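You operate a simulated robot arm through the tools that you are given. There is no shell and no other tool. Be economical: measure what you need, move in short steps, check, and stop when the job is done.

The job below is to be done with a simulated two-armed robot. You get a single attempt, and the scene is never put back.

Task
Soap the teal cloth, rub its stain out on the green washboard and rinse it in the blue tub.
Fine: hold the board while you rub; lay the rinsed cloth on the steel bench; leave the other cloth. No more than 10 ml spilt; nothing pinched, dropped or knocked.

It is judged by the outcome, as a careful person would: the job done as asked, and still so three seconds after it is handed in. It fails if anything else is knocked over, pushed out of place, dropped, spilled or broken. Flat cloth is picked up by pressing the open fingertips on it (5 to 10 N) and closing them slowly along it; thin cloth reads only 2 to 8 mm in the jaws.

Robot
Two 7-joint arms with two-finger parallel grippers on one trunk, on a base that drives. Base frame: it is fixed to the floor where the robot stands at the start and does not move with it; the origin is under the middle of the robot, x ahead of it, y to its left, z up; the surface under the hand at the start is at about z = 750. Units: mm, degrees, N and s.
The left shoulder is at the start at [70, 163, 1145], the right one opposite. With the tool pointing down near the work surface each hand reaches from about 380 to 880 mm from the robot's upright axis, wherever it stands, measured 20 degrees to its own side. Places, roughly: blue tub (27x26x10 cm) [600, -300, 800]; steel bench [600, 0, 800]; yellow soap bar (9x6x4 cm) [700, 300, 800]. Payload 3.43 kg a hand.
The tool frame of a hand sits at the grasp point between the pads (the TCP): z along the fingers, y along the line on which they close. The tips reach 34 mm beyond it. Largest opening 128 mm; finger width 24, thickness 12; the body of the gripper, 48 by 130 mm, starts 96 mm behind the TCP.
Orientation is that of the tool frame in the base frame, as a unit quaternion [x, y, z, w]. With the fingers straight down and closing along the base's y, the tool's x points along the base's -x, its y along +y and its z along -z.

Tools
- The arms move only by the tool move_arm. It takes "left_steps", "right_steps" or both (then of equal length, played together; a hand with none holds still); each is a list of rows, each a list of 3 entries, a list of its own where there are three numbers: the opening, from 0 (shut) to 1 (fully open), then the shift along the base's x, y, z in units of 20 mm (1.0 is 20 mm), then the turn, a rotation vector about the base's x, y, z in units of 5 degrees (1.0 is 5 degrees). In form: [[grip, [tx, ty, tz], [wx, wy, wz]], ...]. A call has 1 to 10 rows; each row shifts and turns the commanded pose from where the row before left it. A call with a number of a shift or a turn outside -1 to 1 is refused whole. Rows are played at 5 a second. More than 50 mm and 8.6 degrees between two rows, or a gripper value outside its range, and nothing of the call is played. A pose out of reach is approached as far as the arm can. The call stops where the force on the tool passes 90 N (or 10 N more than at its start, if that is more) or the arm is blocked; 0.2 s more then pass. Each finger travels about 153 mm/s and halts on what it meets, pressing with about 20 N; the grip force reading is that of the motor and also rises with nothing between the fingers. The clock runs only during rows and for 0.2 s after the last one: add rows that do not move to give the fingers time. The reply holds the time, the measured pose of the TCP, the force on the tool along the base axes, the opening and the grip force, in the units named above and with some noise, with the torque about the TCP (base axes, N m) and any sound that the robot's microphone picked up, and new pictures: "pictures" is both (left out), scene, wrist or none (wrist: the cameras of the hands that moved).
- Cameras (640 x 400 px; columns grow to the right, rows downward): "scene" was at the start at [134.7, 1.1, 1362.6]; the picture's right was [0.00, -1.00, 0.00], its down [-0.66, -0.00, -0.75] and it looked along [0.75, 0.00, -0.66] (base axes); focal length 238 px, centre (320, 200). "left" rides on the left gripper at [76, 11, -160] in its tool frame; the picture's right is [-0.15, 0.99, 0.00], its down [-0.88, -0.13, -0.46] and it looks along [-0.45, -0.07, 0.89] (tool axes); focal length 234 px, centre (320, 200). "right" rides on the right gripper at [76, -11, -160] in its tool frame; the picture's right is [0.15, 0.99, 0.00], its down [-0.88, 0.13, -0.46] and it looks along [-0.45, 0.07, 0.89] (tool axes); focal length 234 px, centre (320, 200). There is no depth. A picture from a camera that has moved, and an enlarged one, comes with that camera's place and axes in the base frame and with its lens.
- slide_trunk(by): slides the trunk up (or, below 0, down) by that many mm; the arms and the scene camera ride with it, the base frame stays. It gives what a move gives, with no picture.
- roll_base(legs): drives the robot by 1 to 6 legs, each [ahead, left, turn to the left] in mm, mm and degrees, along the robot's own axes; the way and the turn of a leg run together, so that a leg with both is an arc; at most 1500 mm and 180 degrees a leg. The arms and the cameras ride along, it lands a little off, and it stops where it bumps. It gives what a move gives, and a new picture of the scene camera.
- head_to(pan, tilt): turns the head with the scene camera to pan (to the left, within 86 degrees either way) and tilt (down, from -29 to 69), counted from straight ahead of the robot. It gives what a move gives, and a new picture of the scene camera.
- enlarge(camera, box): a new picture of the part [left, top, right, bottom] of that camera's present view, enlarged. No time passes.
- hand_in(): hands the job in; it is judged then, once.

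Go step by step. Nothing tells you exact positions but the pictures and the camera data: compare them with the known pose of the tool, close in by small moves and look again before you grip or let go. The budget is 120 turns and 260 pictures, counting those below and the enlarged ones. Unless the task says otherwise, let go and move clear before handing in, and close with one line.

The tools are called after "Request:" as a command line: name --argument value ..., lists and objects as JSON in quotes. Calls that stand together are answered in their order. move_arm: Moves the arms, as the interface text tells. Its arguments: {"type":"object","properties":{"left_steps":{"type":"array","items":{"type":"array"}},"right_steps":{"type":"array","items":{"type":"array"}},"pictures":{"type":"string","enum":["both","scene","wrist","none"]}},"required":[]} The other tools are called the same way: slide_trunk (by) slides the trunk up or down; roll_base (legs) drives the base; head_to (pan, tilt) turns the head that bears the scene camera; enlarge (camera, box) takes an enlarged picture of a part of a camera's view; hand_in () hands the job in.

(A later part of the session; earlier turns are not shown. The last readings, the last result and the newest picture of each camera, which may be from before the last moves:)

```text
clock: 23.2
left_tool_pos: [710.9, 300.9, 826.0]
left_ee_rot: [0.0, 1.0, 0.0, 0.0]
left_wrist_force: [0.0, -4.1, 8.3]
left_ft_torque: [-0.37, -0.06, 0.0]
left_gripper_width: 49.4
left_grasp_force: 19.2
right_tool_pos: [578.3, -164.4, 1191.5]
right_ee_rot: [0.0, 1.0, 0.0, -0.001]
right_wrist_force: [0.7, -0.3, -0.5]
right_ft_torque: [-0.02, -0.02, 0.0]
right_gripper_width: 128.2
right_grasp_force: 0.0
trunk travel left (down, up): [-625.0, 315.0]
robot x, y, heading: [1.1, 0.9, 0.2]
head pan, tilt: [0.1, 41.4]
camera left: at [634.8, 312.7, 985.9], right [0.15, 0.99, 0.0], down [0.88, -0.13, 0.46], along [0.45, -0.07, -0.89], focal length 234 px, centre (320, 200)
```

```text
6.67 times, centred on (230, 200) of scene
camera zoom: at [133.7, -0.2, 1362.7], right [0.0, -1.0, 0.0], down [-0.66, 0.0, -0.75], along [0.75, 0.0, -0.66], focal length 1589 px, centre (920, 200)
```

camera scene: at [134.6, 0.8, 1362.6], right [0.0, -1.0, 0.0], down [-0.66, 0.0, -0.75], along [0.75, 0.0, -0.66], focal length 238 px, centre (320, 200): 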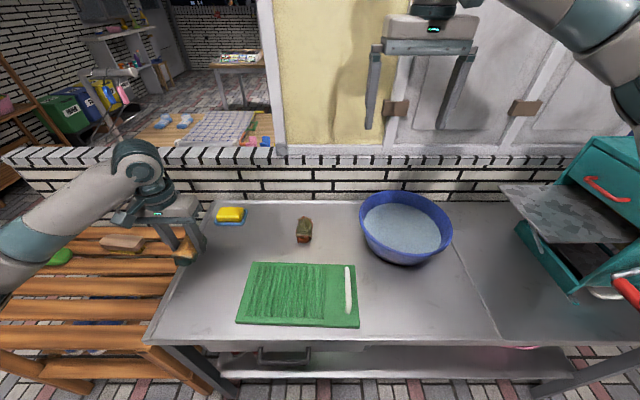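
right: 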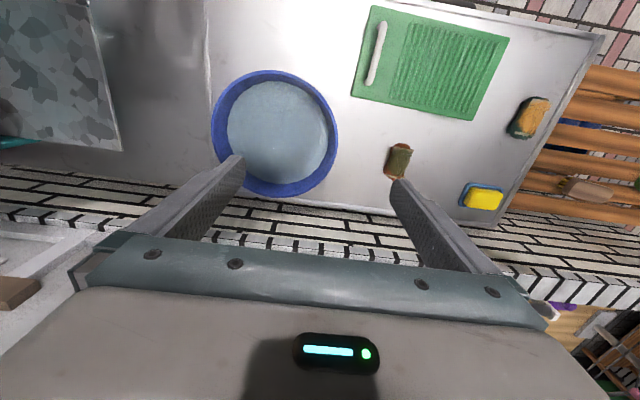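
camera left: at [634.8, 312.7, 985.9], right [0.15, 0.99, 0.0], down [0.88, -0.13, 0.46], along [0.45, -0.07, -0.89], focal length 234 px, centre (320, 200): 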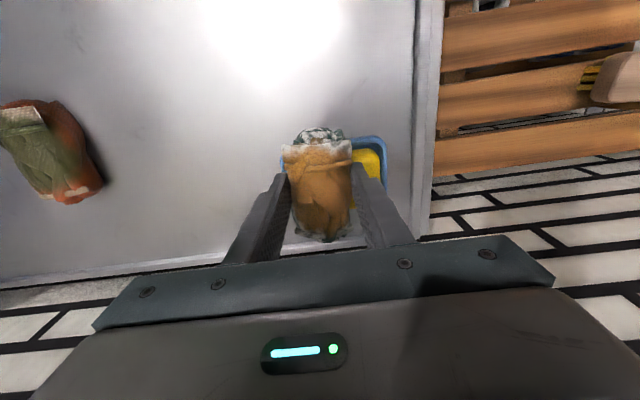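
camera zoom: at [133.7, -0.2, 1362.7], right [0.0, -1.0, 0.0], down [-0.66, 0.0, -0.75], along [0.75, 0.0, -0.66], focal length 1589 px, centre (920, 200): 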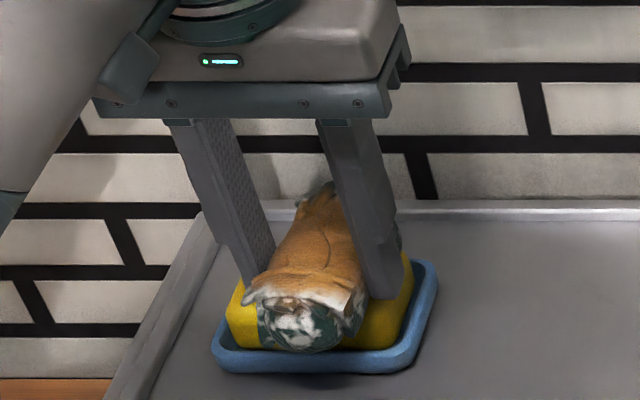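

Well soaped. I lift off and start the left hand toward the board's ribbed area while the right hand heads for the handle.

Request:
move_arm --left_steps '[[0, [0, 0, 1], [0, 0, 0]], [0, [0, 0, 1], [0, 0, 0]], [0, [0, 0, 1], [0, 0, 0]], [0, [-1, -0.7, 0.3], [0, 0, 0]], [0, [-1, -0.7, 0.3], [0, 0, 0]], [0, [-1, -0.7, 0], [0, 0, 0]], [0, [-1, -0.7, 0], [0, 0, 0]], [0, [-1, -0.7, 0], [0, 0, 0]], [0, [-1, -0.7, 0], [0, 0, 0]], [0, [-1, -0.7, 0], [0, 0, 0]]]' --right_steps '[[0.4, [-0.6, 0.45, -1], [0, 0, 0]], [0.4, [-0.6, 0.45, -1], [0, 0, 0]], [0.4, [-0.6, 0.45, -1], [0, 0, 0]], [0.4, [-0.6, 0.45, -1], [0, 0, 0]], [0.4, [-0.6, 0.45, -1], [0, 0, 0]], [0.4, [-0.6, 0.45, -1], [0, 0, 0]], [0.4, [-0.6, 0.45, -1], [0, 0, 0]], [0.4, [-0.6, 0.45, -1], [0, 0, 0]], [0.4, [-0.6, 0.45, -1], [0, 0, 0]], [0.4, [-0.6, 0.45, -1], [0, 0, 0]]]' --pictures "both"

Request:
enlarge --camera "right" --box '[220, 60, 460, 230]'

Request:
enlarge --camera "scene" --box '[190, 180, 290, 250]'

```text
clock: 25.4
left_tool_pos: [571.2, 204.0, 896.1]
left_ee_rot: [0.0, 1.0, 0.0, 0.0]
left_wrist_force: [0.1, -0.7, -1.3]
left_ft_torque: [0.0, -0.01, 0.0]
left_gripper_width: 49.7
left_grasp_force: 19.8
right_tool_pos: [457.7, -73.5, 989.9]
right_ee_rot: [0.0, 1.0, 0.0, 0.0]
right_wrist_force: [0.2, 0.3, -0.5]
right_ft_torque: [-0.01, 0.0, 0.0]
right_gripper_width: 51.2
right_grasp_force: 0.1
trunk travel left (down, up): [-625.0, 315.0]
robot x, y, heading: [-1.8, 3.1, 0.2]
head pan, tilt: [0.1, 41.4]
camera scene: at [134.6, 1.0, 1362.7], right [0.0, -1.0, 0.0], down [-0.66, 0.0, -0.75], along [0.75, 0.0, -0.66], focal length 238 px, centre (320, 200)
camera right: at [382.5, -83.4, 1150.5], right [-0.15, 0.99, 0.0], down [0.88, 0.13, 0.46], along [0.45, 0.07, -0.89], focal length 234 px, centre (320, 200)
camera left: at [494.9, 215.5, 1056.7], right [0.15, 0.99, 0.0], down [0.88, -0.13, 0.46], along [0.45, -0.07, -0.89], focal length 234 px, centre (320, 200)
```

scene: 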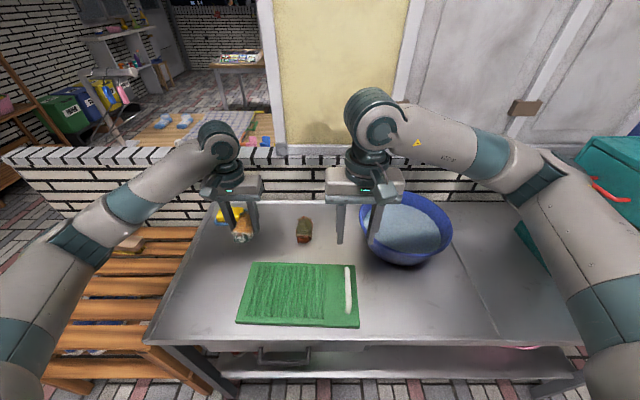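
right: 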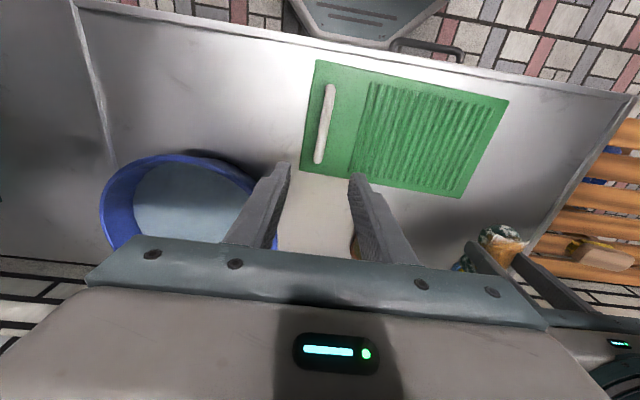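
left: 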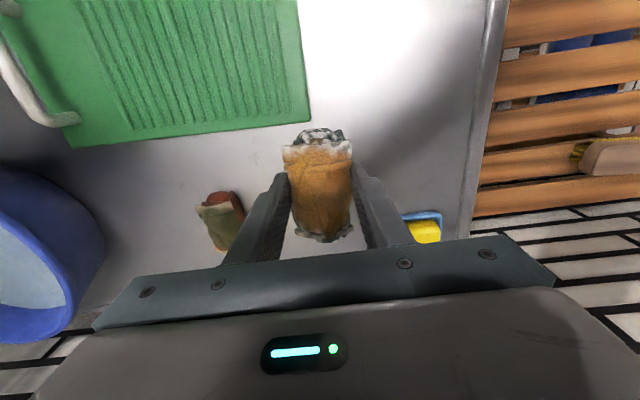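

```text
2.35 times, centred on (340, 145) of right
camera zoom: at [382.5, -83.4, 1150.5], right [-0.15, 0.99, 0.0], down [0.88, 0.13, 0.46], along [0.45, 0.07, -0.89], focal length 551 px, centre (273, 329)
```

zoom: 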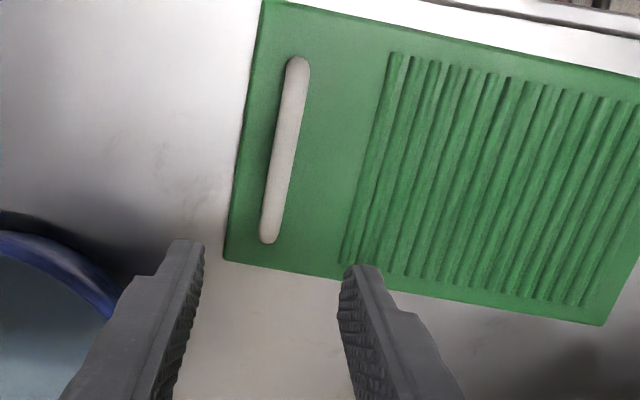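

```text
5.71 times, centred on (240, 215) of scene
camera zoom: at [134.6, 1.0, 1362.7], right [0.0, -1.0, 0.0], down [-0.66, 0.0, -0.75], along [0.75, 0.0, -0.66], focal length 1362 px, centre (777, 114)
```

zoom: 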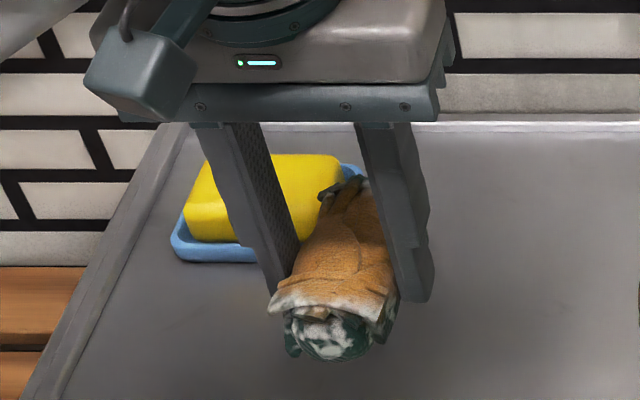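

Handle runs x 388–505 at y≈-69. I bring the right hand over its middle, and the left to above the ribs.

Request:
move_arm --left_steps '[[0, [-0.95, -0.6, 0], [0, 0, 0]], [0, [-0.95, -0.6, 0], [0, 0, 0]], [0, [-0.95, -0.6, 0], [0, 0, 0]], [0, [-0.95, -0.6, 0], [0, 0, 0]], [0, [-0.95, -0.6, 0], [0, 0, 0]], [0, [-0.95, -0.6, 0], [0, 0, 0]], [0, [0, 0, 0], [0, 0, 0]]]' --right_steps '[[0.4, [-0.1, 0.03, -1], [0, 0, 0]], [0.4, [-0.1, 0.03, -1], [0, 0, 0]], [0.4, [-0.1, 0.03, -1], [0, 0, 0]], [0.4, [-0.1, 0.03, -1], [0, 0, 0]], [0.4, [-0.1, 0.03, -1], [0, 0, 0]], [0.4, [0, 0, -1], [0, 0, 0]], [0.4, [0, 0, -1], [0, 0, 0]]]' --pictures "both"

Request:
enlarge --camera "scene" --box '[300, 230, 400, 330]'

Request:
enlarge --camera "right" --box '[220, 60, 420, 230]'

```text
clock: 27.0
left_tool_pos: [457.5, 132.7, 897.5]
left_ee_rot: [0.0, 1.0, 0.001, 0.001]
left_wrist_force: [0.6, 0.1, -1.4]
left_ft_torque: [-0.01, 0.02, -0.03]
left_gripper_width: 50.0
left_grasp_force: 20.7
right_tool_pos: [450.6, -69.7, 850.7]
right_ee_rot: [0.0, 1.0, 0.0, 0.0]
right_wrist_force: [-0.1, -0.2, 0.4]
right_ft_torque: [0.01, 0.0, 0.04]
right_gripper_width: 51.2
right_grasp_force: 0.0
trunk travel left (down, up): [-625.0, 315.0]
robot x, y, heading: [0.7, 4.0, -0.0]
head pan, tilt: [0.1, 41.4]
camera scene: at [135.0, 1.2, 1362.6], right [0.0, -1.0, 0.0], down [-0.66, 0.0, -0.75], along [0.75, 0.0, -0.66], focal length 238 px, centre (320, 200)
camera right: at [374.0, -80.8, 1010.7], right [-0.15, 0.99, 0.0], down [0.88, 0.13, 0.46], along [0.45, 0.07, -0.89], focal length 234 px, centre (320, 200)
camera left: at [380.8, 143.9, 1057.3], right [0.15, 0.99, 0.0], down [0.88, -0.13, 0.46], along [0.45, -0.07, -0.89], focal length 234 px, centre (320, 200)
```

scene: 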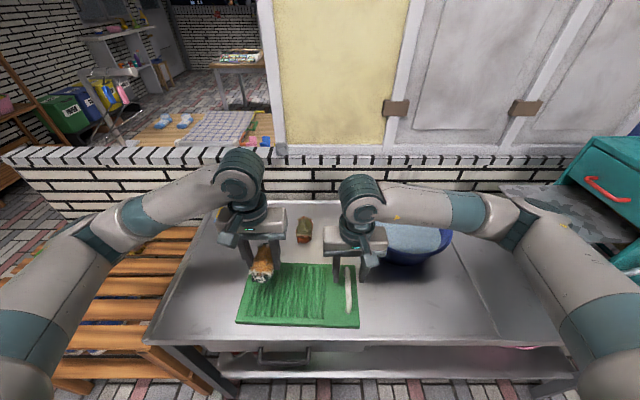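
right: 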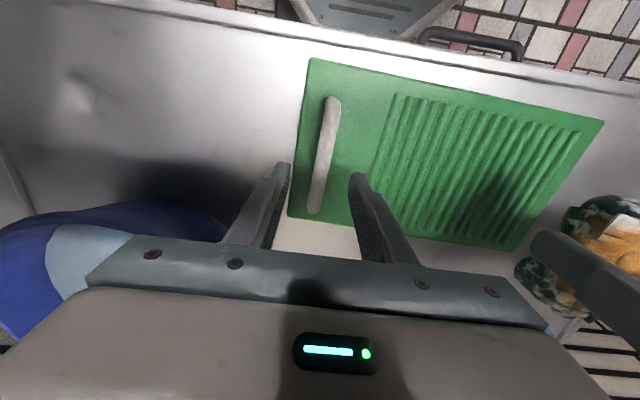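
left: 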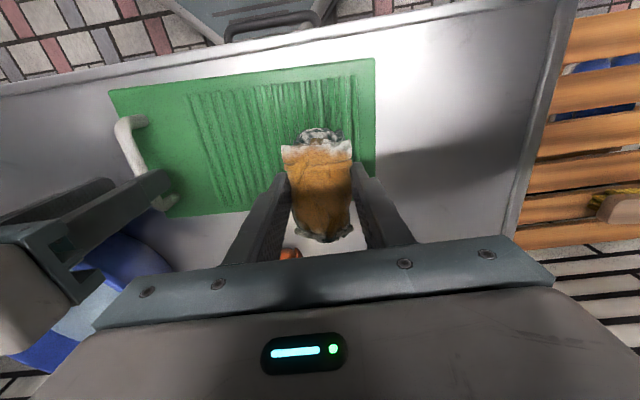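

```text
4.00 times, centred on (350, 280) of scene
camera zoom: at [135.0, 1.2, 1362.6], right [0.0, -1.0, 0.0], down [-0.66, 0.0, -0.75], along [0.75, 0.0, -0.66], focal length 953 px, centre (200, -120)
```

zoom: 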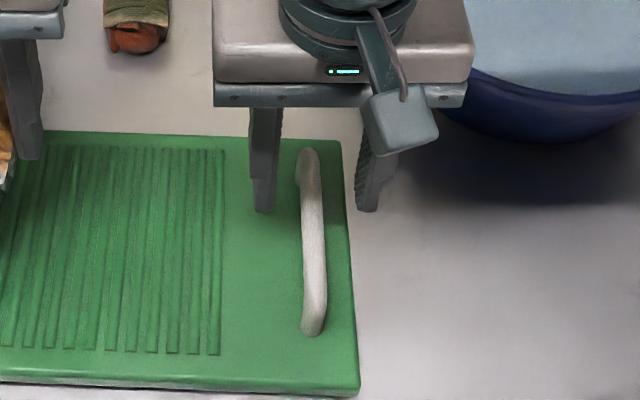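

```text
2.35 times, centred on (320, 145) of right
camera zoom: at [374.0, -80.8, 1010.7], right [-0.15, 0.99, 0.0], down [0.88, 0.13, 0.46], along [0.45, 0.07, -0.89], focal length 551 px, centre (320, 329)
```

zoom: 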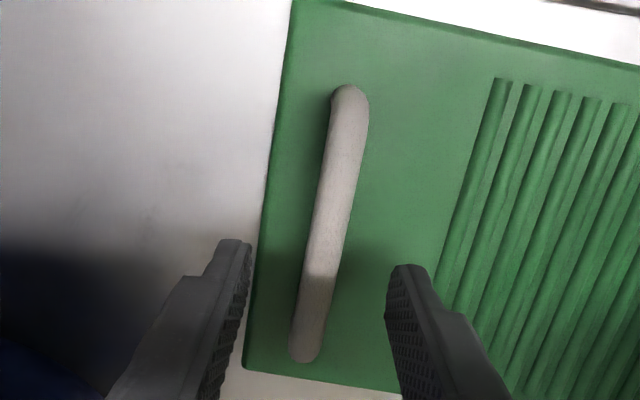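

Request:
move_arm --right_steps '[[0.4, [-0.6, 0.08, -0.7], [0, 0, 0]], [0.4, [0, 0, -0.7], [0, 0, 0]], [0.4, [0, 0, -0.6], [0, 0, 0]], [0.4, [0, 0, 0], [0, 0, 0]]]' --pictures "wrist"

Request:
enlarge --camera "scene" --box '[310, 240, 380, 310]'

Request:
enlarge --camera "left" --box '[0, 60, 240, 230]'

```text
clock: 28.0
left_tool_pos: [457.1, 132.9, 897.5]
left_ee_rot: [-0.001, 1.0, 0.0, 0.0]
left_wrist_force: [-0.6, 0.5, -1.4]
left_ft_torque: [-0.06, 0.03, -0.04]
left_gripper_width: 49.8
left_grasp_force: 20.3
right_tool_pos: [437.2, -68.9, 811.6]
right_ee_rot: [0.0, 1.0, 0.0, 0.0]
right_wrist_force: [0.1, -0.1, 0.0]
right_ft_torque: [0.0, -0.01, 0.02]
right_gripper_width: 51.2
right_grasp_force: 0.1
trunk travel left (down, up): [-625.0, 315.0]
robot x, y, heading: [-0.5, -3.7, -0.0]
head pan, tilt: [0.1, 41.4]
camera right: at [361.1, -78.9, 971.0], right [-0.15, 0.99, 0.0], down [0.88, 0.13, 0.46], along [0.45, 0.07, -0.89], focal length 234 px, centre (320, 200)
```

right: 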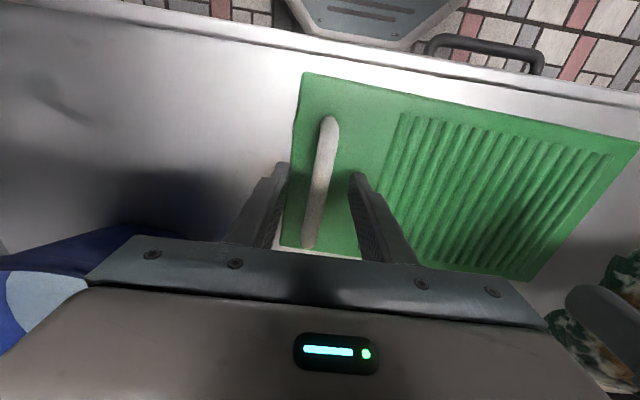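

```text
5.71 times, centred on (345, 275) of scene
camera zoom: at [134.7, 1.2, 1362.6], right [0.0, -1.0, 0.0], down [-0.66, 0.0, -0.75], along [0.75, 0.0, -0.66], focal length 1362 px, centre (177, -229)
```

zoom: 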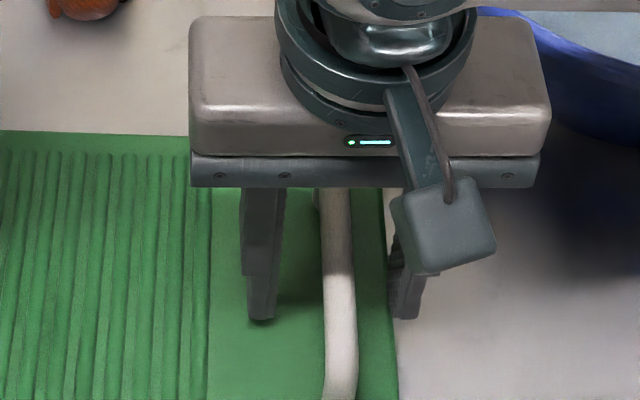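

```text
2.35 times, centred on (120, 145) of left
camera zoom: at [380.8, 144.0, 1057.5], right [0.15, 0.99, 0.0], down [0.88, -0.13, 0.46], along [0.45, -0.07, -0.89], focal length 551 px, centre (791, 329)
```

zoom: 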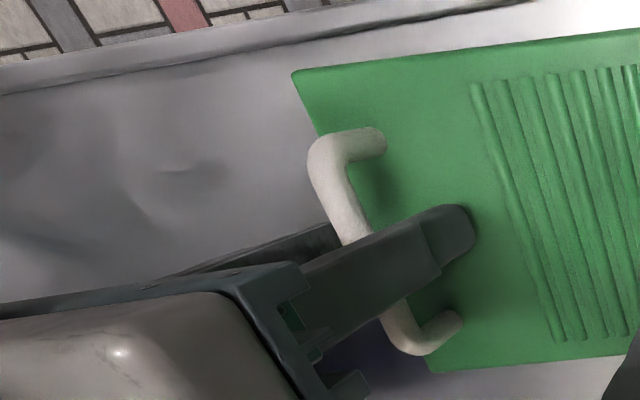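

The handle is an arched bar and the fingers straddle it. I close on it gently.

Request:
move_arm --right_steps '[[0.3, [0, 0, 0], [0, 0, 0]], [0.25, [0, 0, 0], [0, 0, 0]], [0.2, [0, 0, 0], [0, 0, 0]], [0.15, [0, 0, 0], [0, 0, 0]], [0.1, [0, 0, 0], [0, 0, 0]], [0.05, [0, 0, 0], [0, 0, 0]], [0, [0, 0, 0], [0, 0, 0]]]' --pictures "wrist"

Request:
enlarge --camera "left" --box '[0, 60, 240, 230]'

```text
clock: 29.6
left_tool_pos: [457.0, 132.8, 897.6]
left_ee_rot: [0.0, 1.0, 0.0, -0.001]
left_wrist_force: [-0.2, -0.5, -0.7]
left_ft_torque: [-0.02, 0.03, 0.04]
left_gripper_width: 49.7
left_grasp_force: 20.2
right_tool_pos: [436.4, -68.6, 812.1]
right_ee_rot: [0.0, 1.0, 0.0, 0.0]
right_wrist_force: [0.0, -1.3, 0.4]
right_ft_torque: [-0.01, -0.12, -0.1]
right_gripper_width: 13.8
right_grasp_force: 20.2
trunk travel left (down, up): [-625.0, 315.0]
robot x, y, heading: [-2.5, 0.7, -0.1]
head pan, tilt: [0.1, 41.4]
camera right: at [361.2, -78.9, 971.2], right [-0.15, 0.99, 0.0], down [0.88, 0.13, 0.46], along [0.45, 0.07, -0.89], focal length 234 px, centre (320, 200)
```

right: 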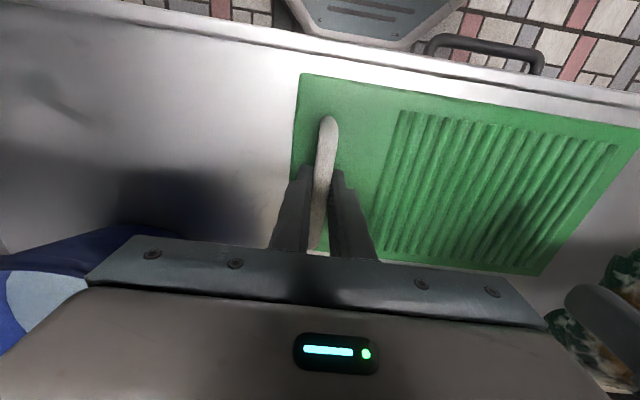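

```text
2.35 times, centred on (120, 145) of left
camera zoom: at [380.8, 143.9, 1057.5], right [0.15, 0.99, 0.0], down [0.88, -0.13, 0.46], along [0.45, -0.07, -0.89], focal length 551 px, centre (791, 329)
```

zoom: 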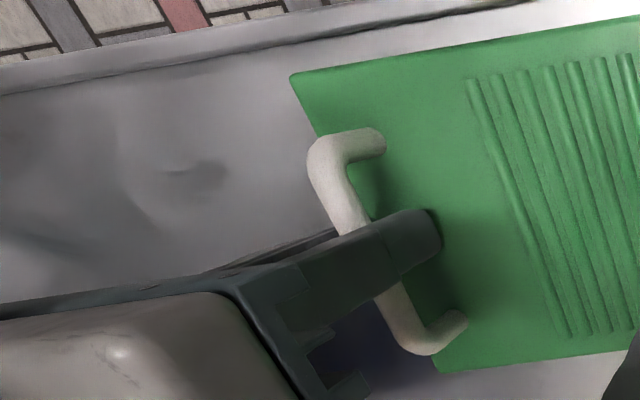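

Handle held firmly. Now I lower the cloth toward the ribs at y≈133.

Request:
move_arm --left_steps '[[0, [0, 0, -1], [0, 0, 0]], [0, [0, 0, -1], [0, 0, 0]], [0, [0, 0, -1], [0, 0, 0]], [0, [0, 0, -0.6], [0, 0, 0]], [0, [0, 0, -0.4], [0, 0, 0]], [0, [0, 0, 0], [0, 0, 0]]]' --pictures "none"

Request:
move_arm --left_steps '[[0, [0, 0, -0.15], [0, 0, 0]], [0, [0, 0, -0.15], [0, 0, 0]], [0, [0, 0, 0], [0, 0, 0]]]' --pictures "wrist"

Request:
enlarge --camera "scene" --box '[210, 220, 310, 330]'

```text
clock: 31.0
left_tool_pos: [457.3, 132.6, 817.2]
left_ee_rot: [0.0, 1.0, 0.0, 0.0]
left_wrist_force: [-0.5, 0.3, -1.8]
left_ft_torque: [0.0, 0.04, 0.0]
left_gripper_width: 49.4
left_grasp_force: 19.7
right_tool_pos: [436.6, -68.6, 811.6]
right_ee_rot: [0.0, 1.0, 0.0, 0.001]
right_wrist_force: [0.9, -1.1, 0.3]
right_ft_torque: [-0.03, 0.06, -0.08]
right_gripper_width: 13.5
right_grasp_force: 19.9
trunk travel left (down, up): [-625.0, 315.0]
robot x, y, heading: [0.5, -0.4, -0.1]
head pan, tilt: [0.1, 41.4]
```

```text
clock: 31.8
left_tool_pos: [456.3, 132.7, 811.9]
left_ee_rot: [0.0, 1.0, 0.0, 0.002]
left_wrist_force: [-1.0, 2.2, 15.9]
left_ft_torque: [-0.22, 0.19, -0.02]
left_gripper_width: 49.7
left_grasp_force: 20.0
right_tool_pos: [436.0, -68.9, 812.0]
right_ee_rot: [-0.001, 1.0, 0.001, 0.0]
right_wrist_force: [1.4, -0.8, -2.4]
right_ft_torque: [0.0, -0.22, -0.13]
right_gripper_width: 13.6
right_grasp_force: 20.0
trunk travel left (down, up): [-625.0, 315.0]
robot x, y, heading: [-1.9, -0.8, 0.0]
head pan, tilt: [0.1, 41.4]
camera left: at [380.2, 144.4, 972.1], right [0.15, 0.99, 0.0], down [0.88, -0.13, 0.46], along [0.45, -0.07, -0.89], focal length 234 px, centre (320, 200)
```

left: 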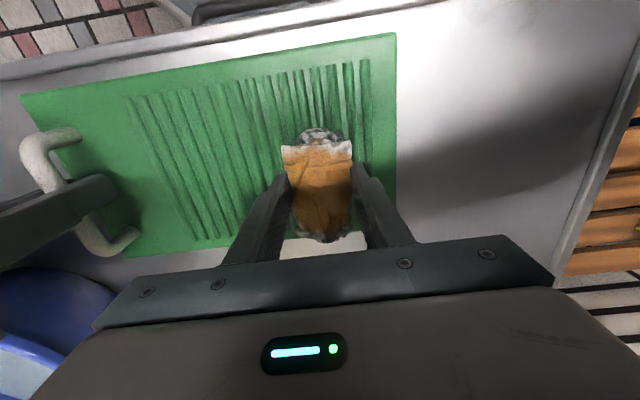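

```text
3.64 times, centred on (260, 275) of scene
camera zoom: at [133.9, 0.9, 1362.8], right [0.0, -1.0, 0.0], down [-0.66, 0.0, -0.75], along [0.75, 0.0, -0.66], focal length 867 px, centre (538, -73)
```

zoom: 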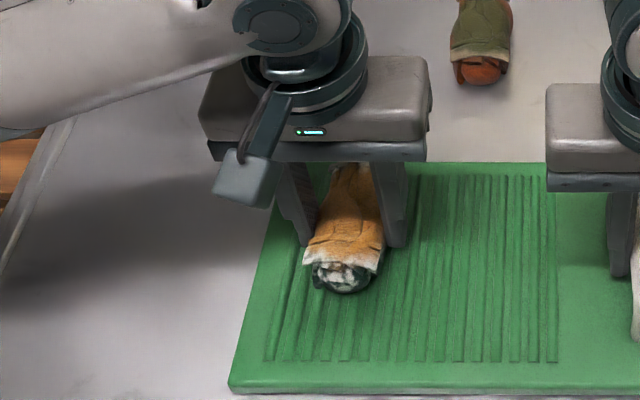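

Contact at ~16 N. I rub back and forth across the ribs.

Request:
move_arm --left_steps '[[0, [0, -0.6, 0.05], [0, 0, 0]], [0, [0, -0.6, 0], [0, 0, 0]], [0, [0, -0.6, 0], [0, 0, 0]], [0, [0, 0.6, 0], [0, 0, 0]], [0, [0, 0.6, 0], [0, 0, 0]], [0, [0, 0.6, 0], [0, 0, 0]], [0, [0, 0, 0], [0, 0, 0]]]' --pictures "wrist"

Request:
enlarge --camera "scene" --box '[210, 220, 310, 330]'

```text
clock: 33.4
left_tool_pos: [457.4, 133.0, 811.4]
left_ee_rot: [0.0, 1.0, 0.0, -0.001]
left_wrist_force: [0.3, -1.8, 4.6]
left_ft_torque: [-0.18, -0.02, 0.02]
left_gripper_width: 49.8
left_grasp_force: 19.9
right_tool_pos: [436.5, -68.9, 811.0]
right_ee_rot: [0.001, 1.0, 0.0, 0.001]
right_wrist_force: [0.0, 2.7, 0.4]
right_ft_torque: [0.07, -0.08, -0.03]
right_gripper_width: 13.6
right_grasp_force: 20.5
trunk travel left (down, up): [-625.0, 315.0]
robot x, y, heading: [0.0, -3.6, -0.1]
head pan, tilt: [0.1, 41.4]
camera left: at [380.6, 144.5, 972.0], right [0.15, 0.99, 0.0], down [0.88, -0.13, 0.46], along [0.45, -0.07, -0.89], focal length 234 px, centre (320, 200)
```

left: 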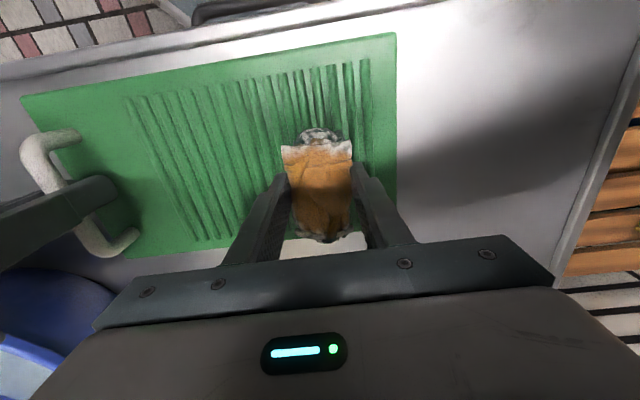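

```text
3.64 times, centred on (260, 275) of scene
camera zoom: at [134.6, 1.0, 1362.6], right [0.0, -1.0, 0.0], down [-0.66, 0.0, -0.75], along [0.75, 0.0, -0.66], focal length 867 px, centre (538, -73)
```

zoom: 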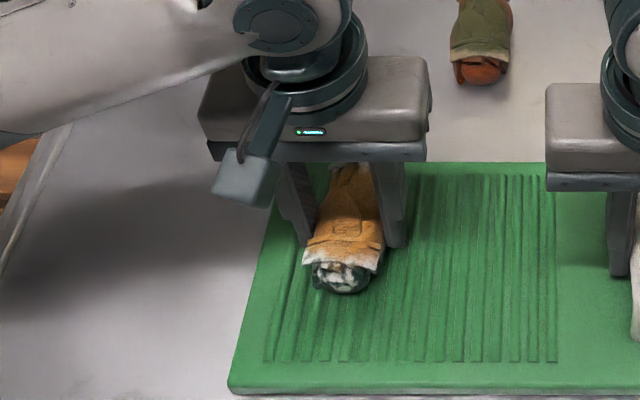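

I press a little firmer and continue the strokes.

Request:
move_arm --left_steps '[[0, [0, -0.8, -0.08], [0, 0, 0]], [0, [0, -0.8, 0], [0, 0, 0]], [0, [0, -0.8, 0], [0, 0, 0]], [0, [0, 0.8, 0], [0, 0, 0]], [0, [0, 0.8, 0], [0, 0, 0]], [0, [0, -0.8, 0], [0, 0, 0]], [0, [0, -0.8, 0], [0, 0, 0]], [0, [0, 0.8, 0], [0, 0, 0]], [0, [0, 0.8, 0], [0, 0, 0]], [0, [0, 0.8, 0], [0, 0, 0]]]' --pictures "none"

Request:
move_arm --left_steps '[[0, [0, -0.8, 0], [0, 0, 0]], [0, [0, -0.8, 0], [0, 0, 0]], [0, [0, -0.8, 0], [0, 0, 0]], [0, [0, 0.8, 0], [0, 0, 0]], [0, [0, 0.8, 0], [0, 0, 0]], [0, [0, -0.8, 0], [0, 0, 0]], [0, [0, -0.8, 0], [0, 0, 0]], [0, [0, 0.8, 0], [0, 0, 0]], [0, [0, 0.8, 0], [0, 0, 0]], [0, [0, 0.8, 0], [0, 0, 0]]]' --pictures "wrist"

Request:
enlarge --camera "scene" --box '[210, 220, 310, 330]'

```text
clock: 35.6
left_tool_pos: [458.0, 133.6, 811.2]
left_ee_rot: [0.0, 1.0, 0.0, 0.0]
left_wrist_force: [0.5, -1.2, 3.2]
left_ft_torque: [-0.12, -0.04, -0.02]
left_gripper_width: 49.8
left_grasp_force: 20.3
right_tool_pos: [436.1, -68.5, 811.0]
right_ee_rot: [0.001, 1.0, 0.0, 0.0]
right_wrist_force: [-2.2, 1.7, 1.1]
right_ft_torque: [-0.03, -0.13, -0.07]
right_gripper_width: 13.4
right_grasp_force: 20.4
trunk travel left (down, up): [-625.0, 315.0]
robot x, y, heading: [-3.3, 3.2, 0.2]
head pan, tilt: [0.1, 41.4]
```

```text
clock: 37.8
left_tool_pos: [457.7, 132.4, 810.0]
left_ee_rot: [0.0, 1.0, -0.001, 0.0]
left_wrist_force: [1.2, -4.3, 11.9]
left_ft_torque: [-0.42, 0.03, 0.02]
left_gripper_width: 49.7
left_grasp_force: 20.6
right_tool_pos: [436.1, -68.6, 811.8]
right_ee_rot: [0.0, 1.0, 0.0, 0.0]
right_wrist_force: [0.3, 4.7, 0.1]
right_ft_torque: [-0.06, -0.11, -0.09]
right_gripper_width: 13.4
right_grasp_force: 20.6
trunk travel left (down, up): [-625.0, 315.0]
robot x, y, heading: [1.4, 2.2, -0.1]
head pan, tilt: [0.1, 41.4]
camera left: at [381.0, 144.0, 970.8], right [0.15, 0.99, 0.0], down [0.88, -0.13, 0.46], along [0.45, -0.07, -0.89], focal length 234 px, centre (320, 200)
```

left: 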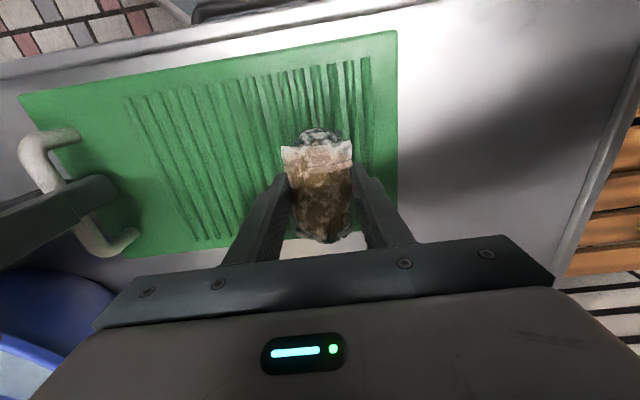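

```text
3.64 times, centred on (260, 275) of scene
camera zoom: at [134.0, 1.0, 1362.7], right [0.0, -1.0, 0.0], down [-0.66, 0.0, -0.75], along [0.75, 0.0, -0.66], focal length 867 px, centre (538, -73)
```

zoom: 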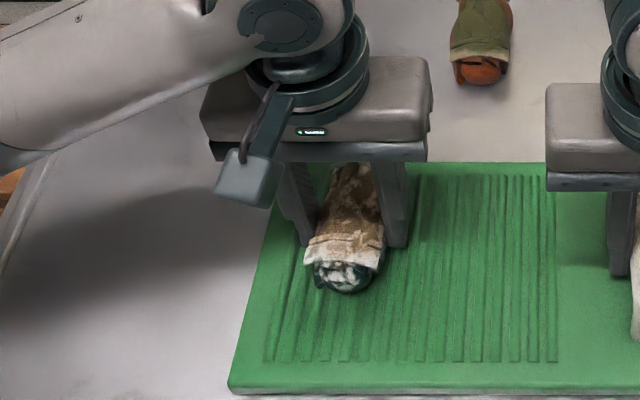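

The stain is visibly fading. I keep rubbing.

Request:
move_arm --left_steps '[[0, [0, -0.8, 0], [0, 0, 0]], [0, [0, -0.8, 0], [0, 0, 0]], [0, [0, -0.8, 0], [0, 0, 0]], [0, [0, 0.8, 0], [0, 0, 0]], [0, [0, 0.8, 0], [0, 0, 0]], [0, [0, -0.8, 0], [0, 0, 0]], [0, [0, -0.8, 0], [0, 0, 0]], [0, [0, 0.8, 0], [0, 0, 0]], [0, [0, 0.8, 0], [0, 0, 0]], [0, [0, 0.8, 0], [0, 0, 0]]]' --pictures "none"

Request:
move_arm --left_steps '[[0, [0, -0.8, 0], [0, 0, 0]], [0, [0, -0.8, 0], [0, 0, 0]], [0, [0, -0.8, 0], [0, 0, 0]], [0, [0, 0.8, 0], [0, 0, 0]], [0, [0, 0.8, 0], [0, 0, 0]], [0, [0, -0.8, 0], [0, 0, 0]], [0, [0, -0.8, 0], [0, 0, 0]], [0, [0, 0.8, 0], [0, 0, 0]], [0, [0, 0.8, 0], [0, 0, 0]], [0, [0, 0.8, 0], [0, 0, 0]]]' --pictures "wrist"

Request:
enlarge --camera "scene" --box '[210, 220, 310, 330]'

```text
clock: 40.0
left_tool_pos: [456.7, 132.5, 809.5]
left_ee_rot: [0.0, 1.0, 0.0, 0.001]
left_wrist_force: [0.9, -3.4, 9.4]
left_ft_torque: [-0.24, -0.02, 0.02]
left_gripper_width: 49.6
left_grasp_force: 19.8
right_tool_pos: [435.8, -68.4, 811.2]
right_ee_rot: [0.001, 1.0, 0.0, 0.0]
right_wrist_force: [-1.0, 2.2, 0.7]
right_ft_torque: [-0.09, -0.17, -0.14]
right_gripper_width: 13.7
right_grasp_force: 20.1
trunk travel left (down, up): [-625.0, 315.0]
robot x, y, heading: [3.7, 1.0, -0.1]
head pan, tilt: [0.1, 41.4]
```

```text
clock: 42.2
left_tool_pos: [456.9, 132.6, 810.7]
left_ee_rot: [0.0, 1.0, -0.001, 0.0]
left_wrist_force: [-0.3, -0.7, -0.5]
left_ft_torque: [0.01, 0.02, 0.01]
left_gripper_width: 49.8
left_grasp_force: 19.8
right_tool_pos: [436.3, -68.8, 812.0]
right_ee_rot: [-0.001, 1.0, 0.0, -0.001]
right_wrist_force: [-0.1, -0.3, 3.9]
right_ft_torque: [-0.06, -0.13, -0.02]
right_gripper_width: 13.8
right_grasp_force: 20.1
trunk travel left (down, up): [-625.0, 315.0]
robot x, y, heading: [0.7, 3.3, 0.1]
head pan, tilt: [0.1, 41.4]
camera left: at [381.1, 144.8, 970.9], right [0.15, 0.99, 0.0], down [0.88, -0.13, 0.46], along [0.45, -0.07, -0.89], focal length 234 px, centre (320, 200)
```

left: 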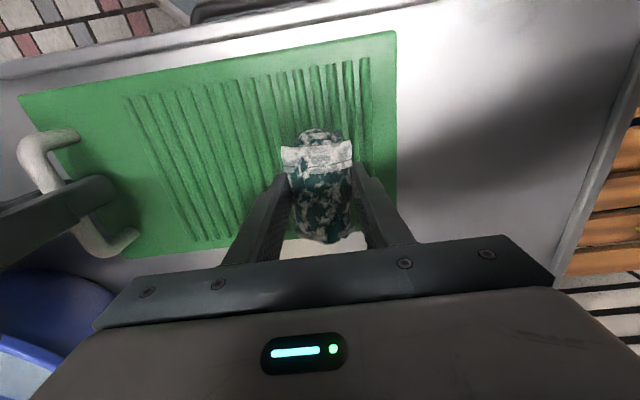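

```text
3.64 times, centred on (260, 275) of scene
camera zoom: at [134.3, 1.4, 1362.6], right [0.0, -1.0, 0.0], down [-0.66, 0.0, -0.75], along [0.75, 0.0, -0.66], focal length 867 px, centre (538, -73)
```

zoom: 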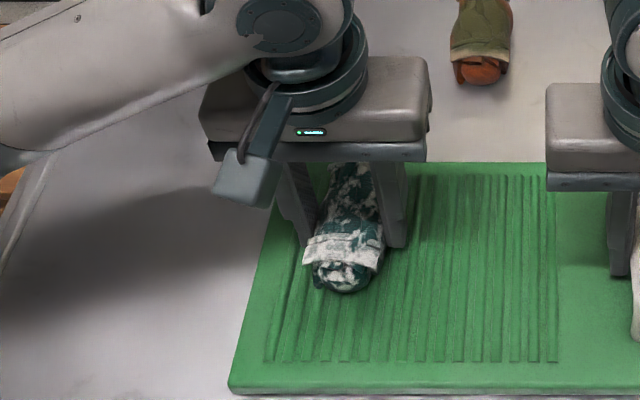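

The stain is gone — only teal and suds remain. One extra set of strokes for certainty, then lift.

Request:
move_arm --left_steps '[[0, [0, -0.8, -0.08], [0, 0, 0]], [0, [0, -0.8, 0], [0, 0, 0]], [0, [0, -0.8, 0], [0, 0, 0]], [0, [0, 0.8, 0], [0, 0, 0]], [0, [0, 0.8, 0], [0, 0, 0]], [0, [0, 0.8, 0.08], [0, 0, 0]], [0, [0, 0, 1], [0, 0, 0]], [0, [0, 0, 1], [0, 0, 0]], [0, [0, 0, 1], [0, 0, 0]], [0, [0, 0, 1], [0, 0, 0]]]' --pictures "wrist"

Request:
move_arm --right_steps '[[0.15, [0, 0, 0], [0, 0, 0]], [0.3, [0, 0, 0], [0, 0, 0]], [0.4, [0, 0, 0], [0, 0, 0]], [0.4, [0, 0, 0], [0, 0, 0]], [0.4, [0, 0, 1], [0, 0, 0]], [0.4, [0, 0, 1], [0, 0, 0]], [0.4, [0, 0, 1], [0, 0, 0]], [0.4, [0, 0, 1], [0, 0, 0]], [0.4, [0, 0, 1], [0, 0, 0]], [0.4, [0, 0, 1], [0, 0, 0]]]' --pictures "both"

```text
clock: 44.4
left_tool_pos: [455.6, 133.2, 891.6]
left_ee_rot: [0.0, 1.0, 0.0, 0.0]
left_wrist_force: [0.7, 0.2, -0.8]
left_ft_torque: [0.01, -0.01, 0.01]
left_gripper_width: 49.8
left_grasp_force: 20.2
right_tool_pos: [436.5, -69.1, 811.5]
right_ee_rot: [0.0, 1.0, 0.0, -0.001]
right_wrist_force: [-1.3, -1.5, 5.1]
right_ft_torque: [0.0, 0.18, -0.05]
right_gripper_width: 13.4
right_grasp_force: 20.1
trunk travel left (down, up): [-625.0, 315.0]
robot x, y, heading: [2.1, 0.2, 0.2]
head pan, tilt: [0.1, 41.4]
camera left: at [379.9, 144.6, 1051.3], right [0.15, 0.99, 0.0], down [0.88, -0.13, 0.46], along [0.45, -0.07, -0.89], focal length 234 px, centre (320, 200)
```

left: 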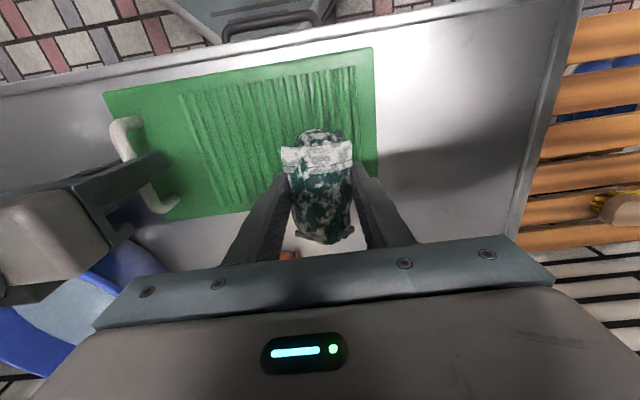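

```text
clock: 46.6
left_tool_pos: [456.4, 133.6, 891.2]
left_ee_rot: [0.001, 1.0, 0.001, 0.0]
left_wrist_force: [-0.2, 0.5, 0.0]
left_ft_torque: [0.0, 0.03, -0.01]
left_gripper_width: 49.8
left_grasp_force: 20.1
right_tool_pos: [435.7, -67.6, 930.8]
right_ee_rot: [0.0, 1.0, 0.0, 0.0]
right_wrist_force: [-0.6, 0.9, 0.6]
right_ft_torque: [0.0, 0.04, -0.02]
right_gripper_width: 51.0
right_grasp_force: 0.1
trunk travel left (down, up): [-625.0, 315.0]
robot x, y, heading: [1.5, 3.8, -0.2]
head pan, tilt: [0.1, 41.4]
camera scene: at [134.5, 1.3, 1362.6], right [0.0, -1.0, 0.0], down [-0.66, 0.0, -0.75], along [0.75, 0.0, -0.66], focal length 238 px, centre (320, 200)
camera right: at [361.2, -78.7, 1090.9], right [-0.15, 0.99, 0.0], down [0.88, 0.13, 0.46], along [0.45, 0.07, -0.89], focal length 234 px, centre (320, 200)
```

scene: 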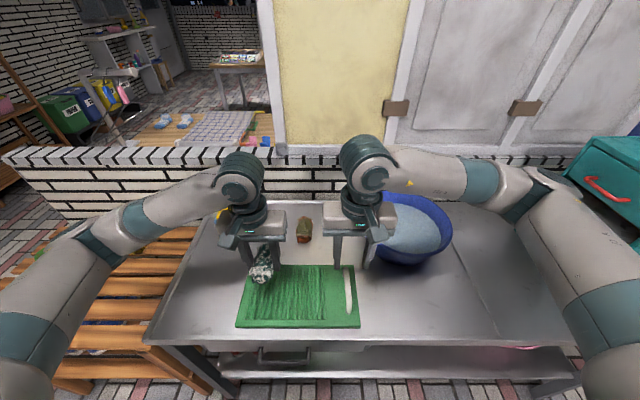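
right: 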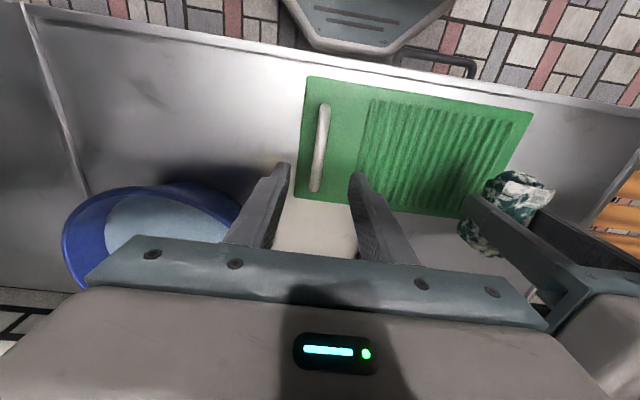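

Board released and unmoved; handle clear. The tub rim centres at about [615, -251]. I move the right arm out to the right to make room, and raise the cloth.

Request:
move_arm --left_steps '[[0, [0, 0, 0.7], [0, 0, 0]], [0, [0, 0, 0.7], [0, 0, 0]], [0, [0, 0, 0.7], [0, 0, 0]], [0, [0, 0, 0], [0, 0, 0]], [0, [0, 0, 0], [0, 0, 0]], [0, [0, 0, 0], [0, 0, 0]], [0, [0, 0, 0], [0, 0, 0]], [0, [0, 0, 0], [0, 0, 0]], [0, [0, 0, 0], [0, 0, 0]], [0, [0, 0, 0], [0, 0, 0]]]' --right_steps '[[0.4, [0, -1, 0.6], [0, 0, 0]], [0.4, [0, -1, 0.6], [0, 0, 0]], [0.4, [0, -1, 0.6], [0, 0, 0]], [0.4, [0, -1, 0.6], [0, 0, 0]], [0.4, [0, -1, 0.6], [0, 0, 0]], [0.4, [0, -1, 0.6], [0, 0, 0]], [0.4, [0, -1, 0.6], [0, 0, 0]], [0.4, [0, -1, 0.6], [0, 0, 0]], [0.4, [0, -1, 0.6], [0, 0, 0]], [0.4, [0, -1, 0.6], [0, 0, 0]]]' --pictures "none"

Request:
move_arm --right_steps '[[0.4, [0, -1, 0.4], [0, 0, 0]], [0.4, [0, -1, 0.4], [0, 0, 0]], [0.4, [0, -1, 0.4], [0, 0, 0]], [0.4, [0, -1, 0.4], [0, 0, 0]], [0.4, [0, -1, 0.4], [0, 0, 0]], [0.4, [0, -1, 0.4], [0, 0, 0]], [0.4, [0, -1, 0.4], [0, 0, 0]], [0.4, [0, -1, 0.4], [0, 0, 0]], [0.4, [0, -1, 0.4], [0, 0, 0]], [0.4, [0, -1, 0.4], [0, 0, 0]]]' --pictures "both"

Request:
enlarge --camera "scene" --box '[330, 160, 480, 280]'

```text
clock: 48.8
left_tool_pos: [457.0, 131.7, 933.7]
left_ee_rot: [0.001, 1.0, 0.001, 0.0]
left_wrist_force: [0.4, -0.1, -0.5]
left_ft_torque: [0.01, 0.0, 0.02]
left_gripper_width: 49.8
left_grasp_force: 19.7
right_tool_pos: [435.8, -269.7, 1051.2]
right_ee_rot: [0.0, 1.0, 0.0, -0.001]
right_wrist_force: [-0.6, 0.1, 0.5]
right_ft_torque: [0.02, 0.0, 0.02]
right_gripper_width: 51.1
right_grasp_force: 0.1
trunk travel left (down, up): [-625.0, 315.0]
robot x, y, heading: [0.2, 0.0, -0.3]
head pan, tilt: [0.1, 41.4]
```

```text
clock: 51.0
left_tool_pos: [457.1, 132.9, 933.6]
left_ee_rot: [-0.001, 1.0, 0.0, 0.0]
left_wrist_force: [-0.8, 0.7, -0.6]
left_ft_torque: [0.03, -0.05, 0.03]
left_gripper_width: 49.6
left_grasp_force: 20.2
right_tool_pos: [436.4, -469.6, 1130.9]
right_ee_rot: [0.0, 1.0, 0.0, 0.0]
right_wrist_force: [0.2, 0.3, -0.4]
right_ft_torque: [0.02, -0.01, 0.02]
right_gripper_width: 51.2
right_grasp_force: 0.1
trunk travel left (down, up): [-625.0, 315.0]
robot x, y, heading: [-0.9, -0.0, -0.1]
head pan, tilt: [0.1, 41.4]
camera scene: at [134.1, 0.6, 1362.6], right [0.0, -1.0, 0.0], down [-0.66, 0.0, -0.75], along [0.75, 0.0, -0.66], focal length 238 px, centre (320, 200)
camera right: at [360.5, -480.1, 1290.8], right [-0.15, 0.99, 0.0], down [0.88, 0.13, 0.46], along [0.45, 0.07, -0.89], focal length 234 px, centre (320, 200)
```

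scene: 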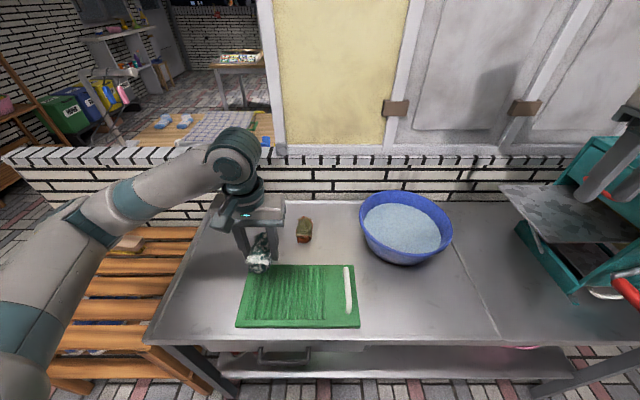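
right: 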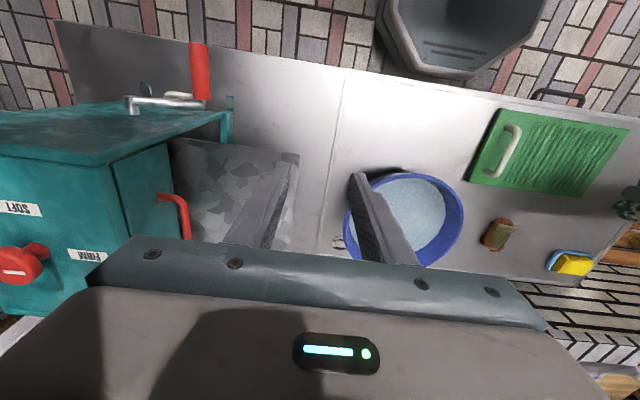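

```text
3.33 times, centred on (405, 220) of scene
camera zoom: at [134.1, 0.6, 1362.6], right [0.0, -1.0, 0.0], down [-0.66, 0.0, -0.75], along [0.75, 0.0, -0.66], focal length 794 px, centre (37, 133)
```

zoom: 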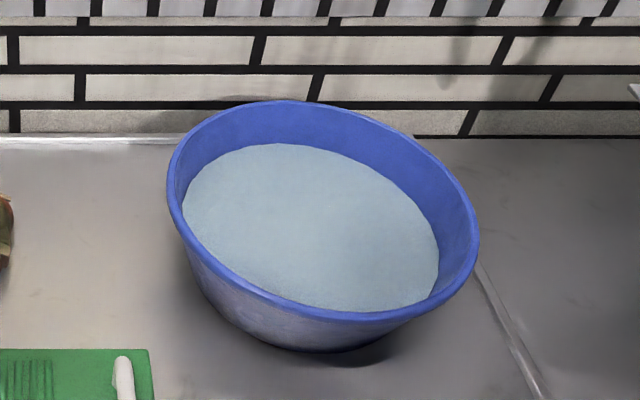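

The tub's water lies about 40 mm below the rim (z≈810). I carry the cloth over the tub centre, well above the rim.

Request:
move_arm --left_steps '[[0, [0.4, -0.96, 0.1], [0, 0, 0]], [0, [0.4, -0.96, 0], [0, 0, 0]], [0, [0.4, -0.96, 0], [0, 0, 0]], [0, [0.4, -0.96, 0], [0, 0, 0]], [0, [0.4, -0.96, 0], [0, 0, 0]], [0, [0.4, -0.96, 0], [0, 0, 0]], [0, [0.4, -0.96, 0], [0, 0, 0]], [0, [0.4, -0.96, 0], [0, 0, 0]], [0, [0.4, -0.96, 0], [0, 0, 0]], [0, [0.4, -0.96, 0], [0, 0, 0]]]' --pictures "scene"

Request:
move_arm --left_steps '[[0, [0.4, -0.96, 0], [0, 0, 0]], [0, [0.4, -0.96, 0], [0, 0, 0]], [0, [0.4, -0.96, 0], [0, 0, 0]], [0, [0.4, -0.96, 0], [0, 0, 0]], [0, [0.4, -0.96, 0], [0, 0, 0]], [0, [0.4, -0.96, 0], [0, 0, 0]], [0, [0.4, -0.96, 0], [0, 0, 0]], [0, [0.4, -0.96, 0], [0, 0, 0]], [0, [0.4, -0.96, 0], [0, 0, 0]], [0, [0.4, -0.96, 0], [0, 0, 0]]]' --pictures "both"

```text
clock: 53.2
left_tool_pos: [537.8, -60.2, 934.0]
left_ee_rot: [0.001, 1.0, 0.001, 0.001]
left_wrist_force: [0.5, -0.9, -0.8]
left_ft_torque: [0.01, 0.01, -0.02]
left_gripper_width: 49.8
left_grasp_force: 20.0
right_tool_pos: [436.1, -470.5, 1130.0]
right_ee_rot: [0.0, 1.0, 0.001, -0.001]
right_wrist_force: [-0.4, -0.2, -0.5]
right_ft_torque: [-0.03, 0.0, -0.01]
right_gripper_width: 51.3
right_grasp_force: 0.1
trunk travel left (down, up): [-625.0, 315.0]
robot x, y, heading: [-2.3, 1.7, 0.2]
head pan, tilt: [0.1, 41.4]
camera scene: at [134.8, -0.1, 1362.6], right [0.0, -1.0, 0.0], down [-0.66, 0.0, -0.75], along [0.75, 0.0, -0.66], focal length 238 px, centre (320, 200)
```

scene: 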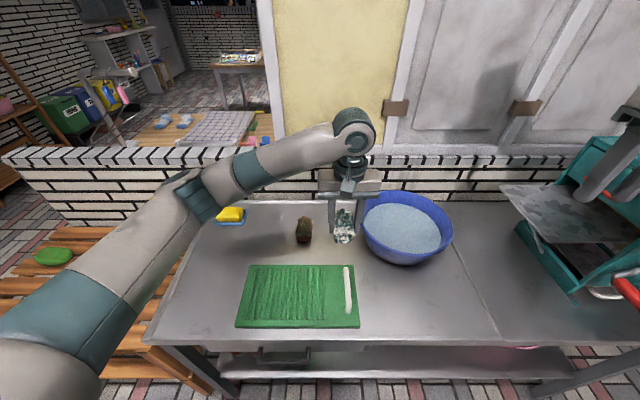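

```text
clock: 55.4
left_tool_pos: [617.0, -251.7, 935.4]
left_ee_rot: [-0.001, 1.0, -0.001, 0.001]
left_wrist_force: [-0.1, -1.2, -0.4]
left_ft_torque: [0.05, -0.02, 0.0]
left_gripper_width: 49.6
left_grasp_force: 20.0
right_tool_pos: [435.4, -469.5, 1129.8]
right_ee_rot: [-0.001, 1.0, 0.0, 0.0]
right_wrist_force: [-0.1, 0.3, -0.5]
right_ft_torque: [-0.01, 0.02, 0.0]
right_gripper_width: 51.2
right_grasp_force: 0.1
trunk travel left (down, up): [-625.0, 315.0]
robot x, y, heading: [-2.3, 2.9, 0.2]
head pan, tilt: [0.1, 41.4]
camera scene: at [133.9, 0.2, 1362.6], right [0.0, -1.0, 0.0], down [-0.66, 0.0, -0.75], along [0.75, 0.0, -0.66], focal length 238 px, centre (320, 200)
camera left: at [540.9, -240.9, 1094.9], right [0.15, 0.99, 0.0], down [0.88, -0.13, 0.46], along [0.45, -0.07, -0.89], focal length 234 px, centre (320, 200)
```

scene: 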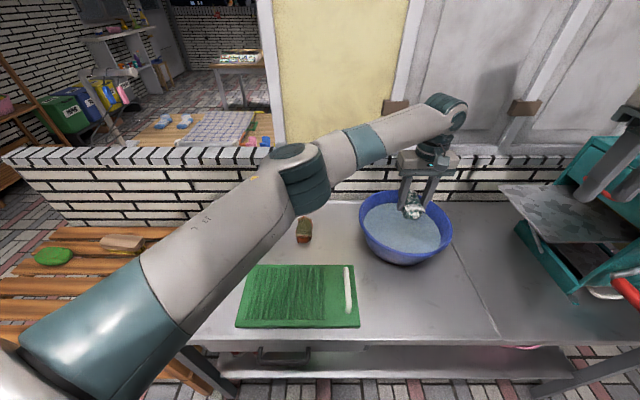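
left: 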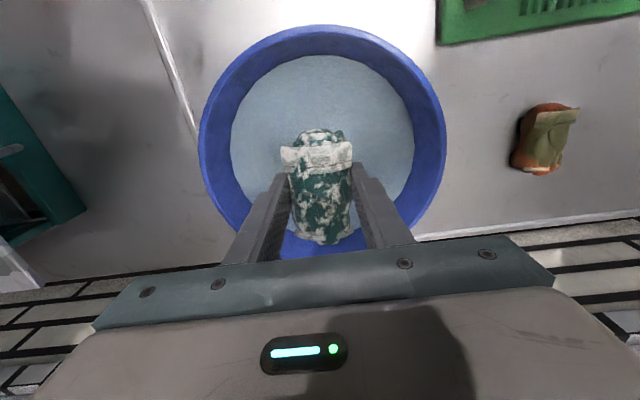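

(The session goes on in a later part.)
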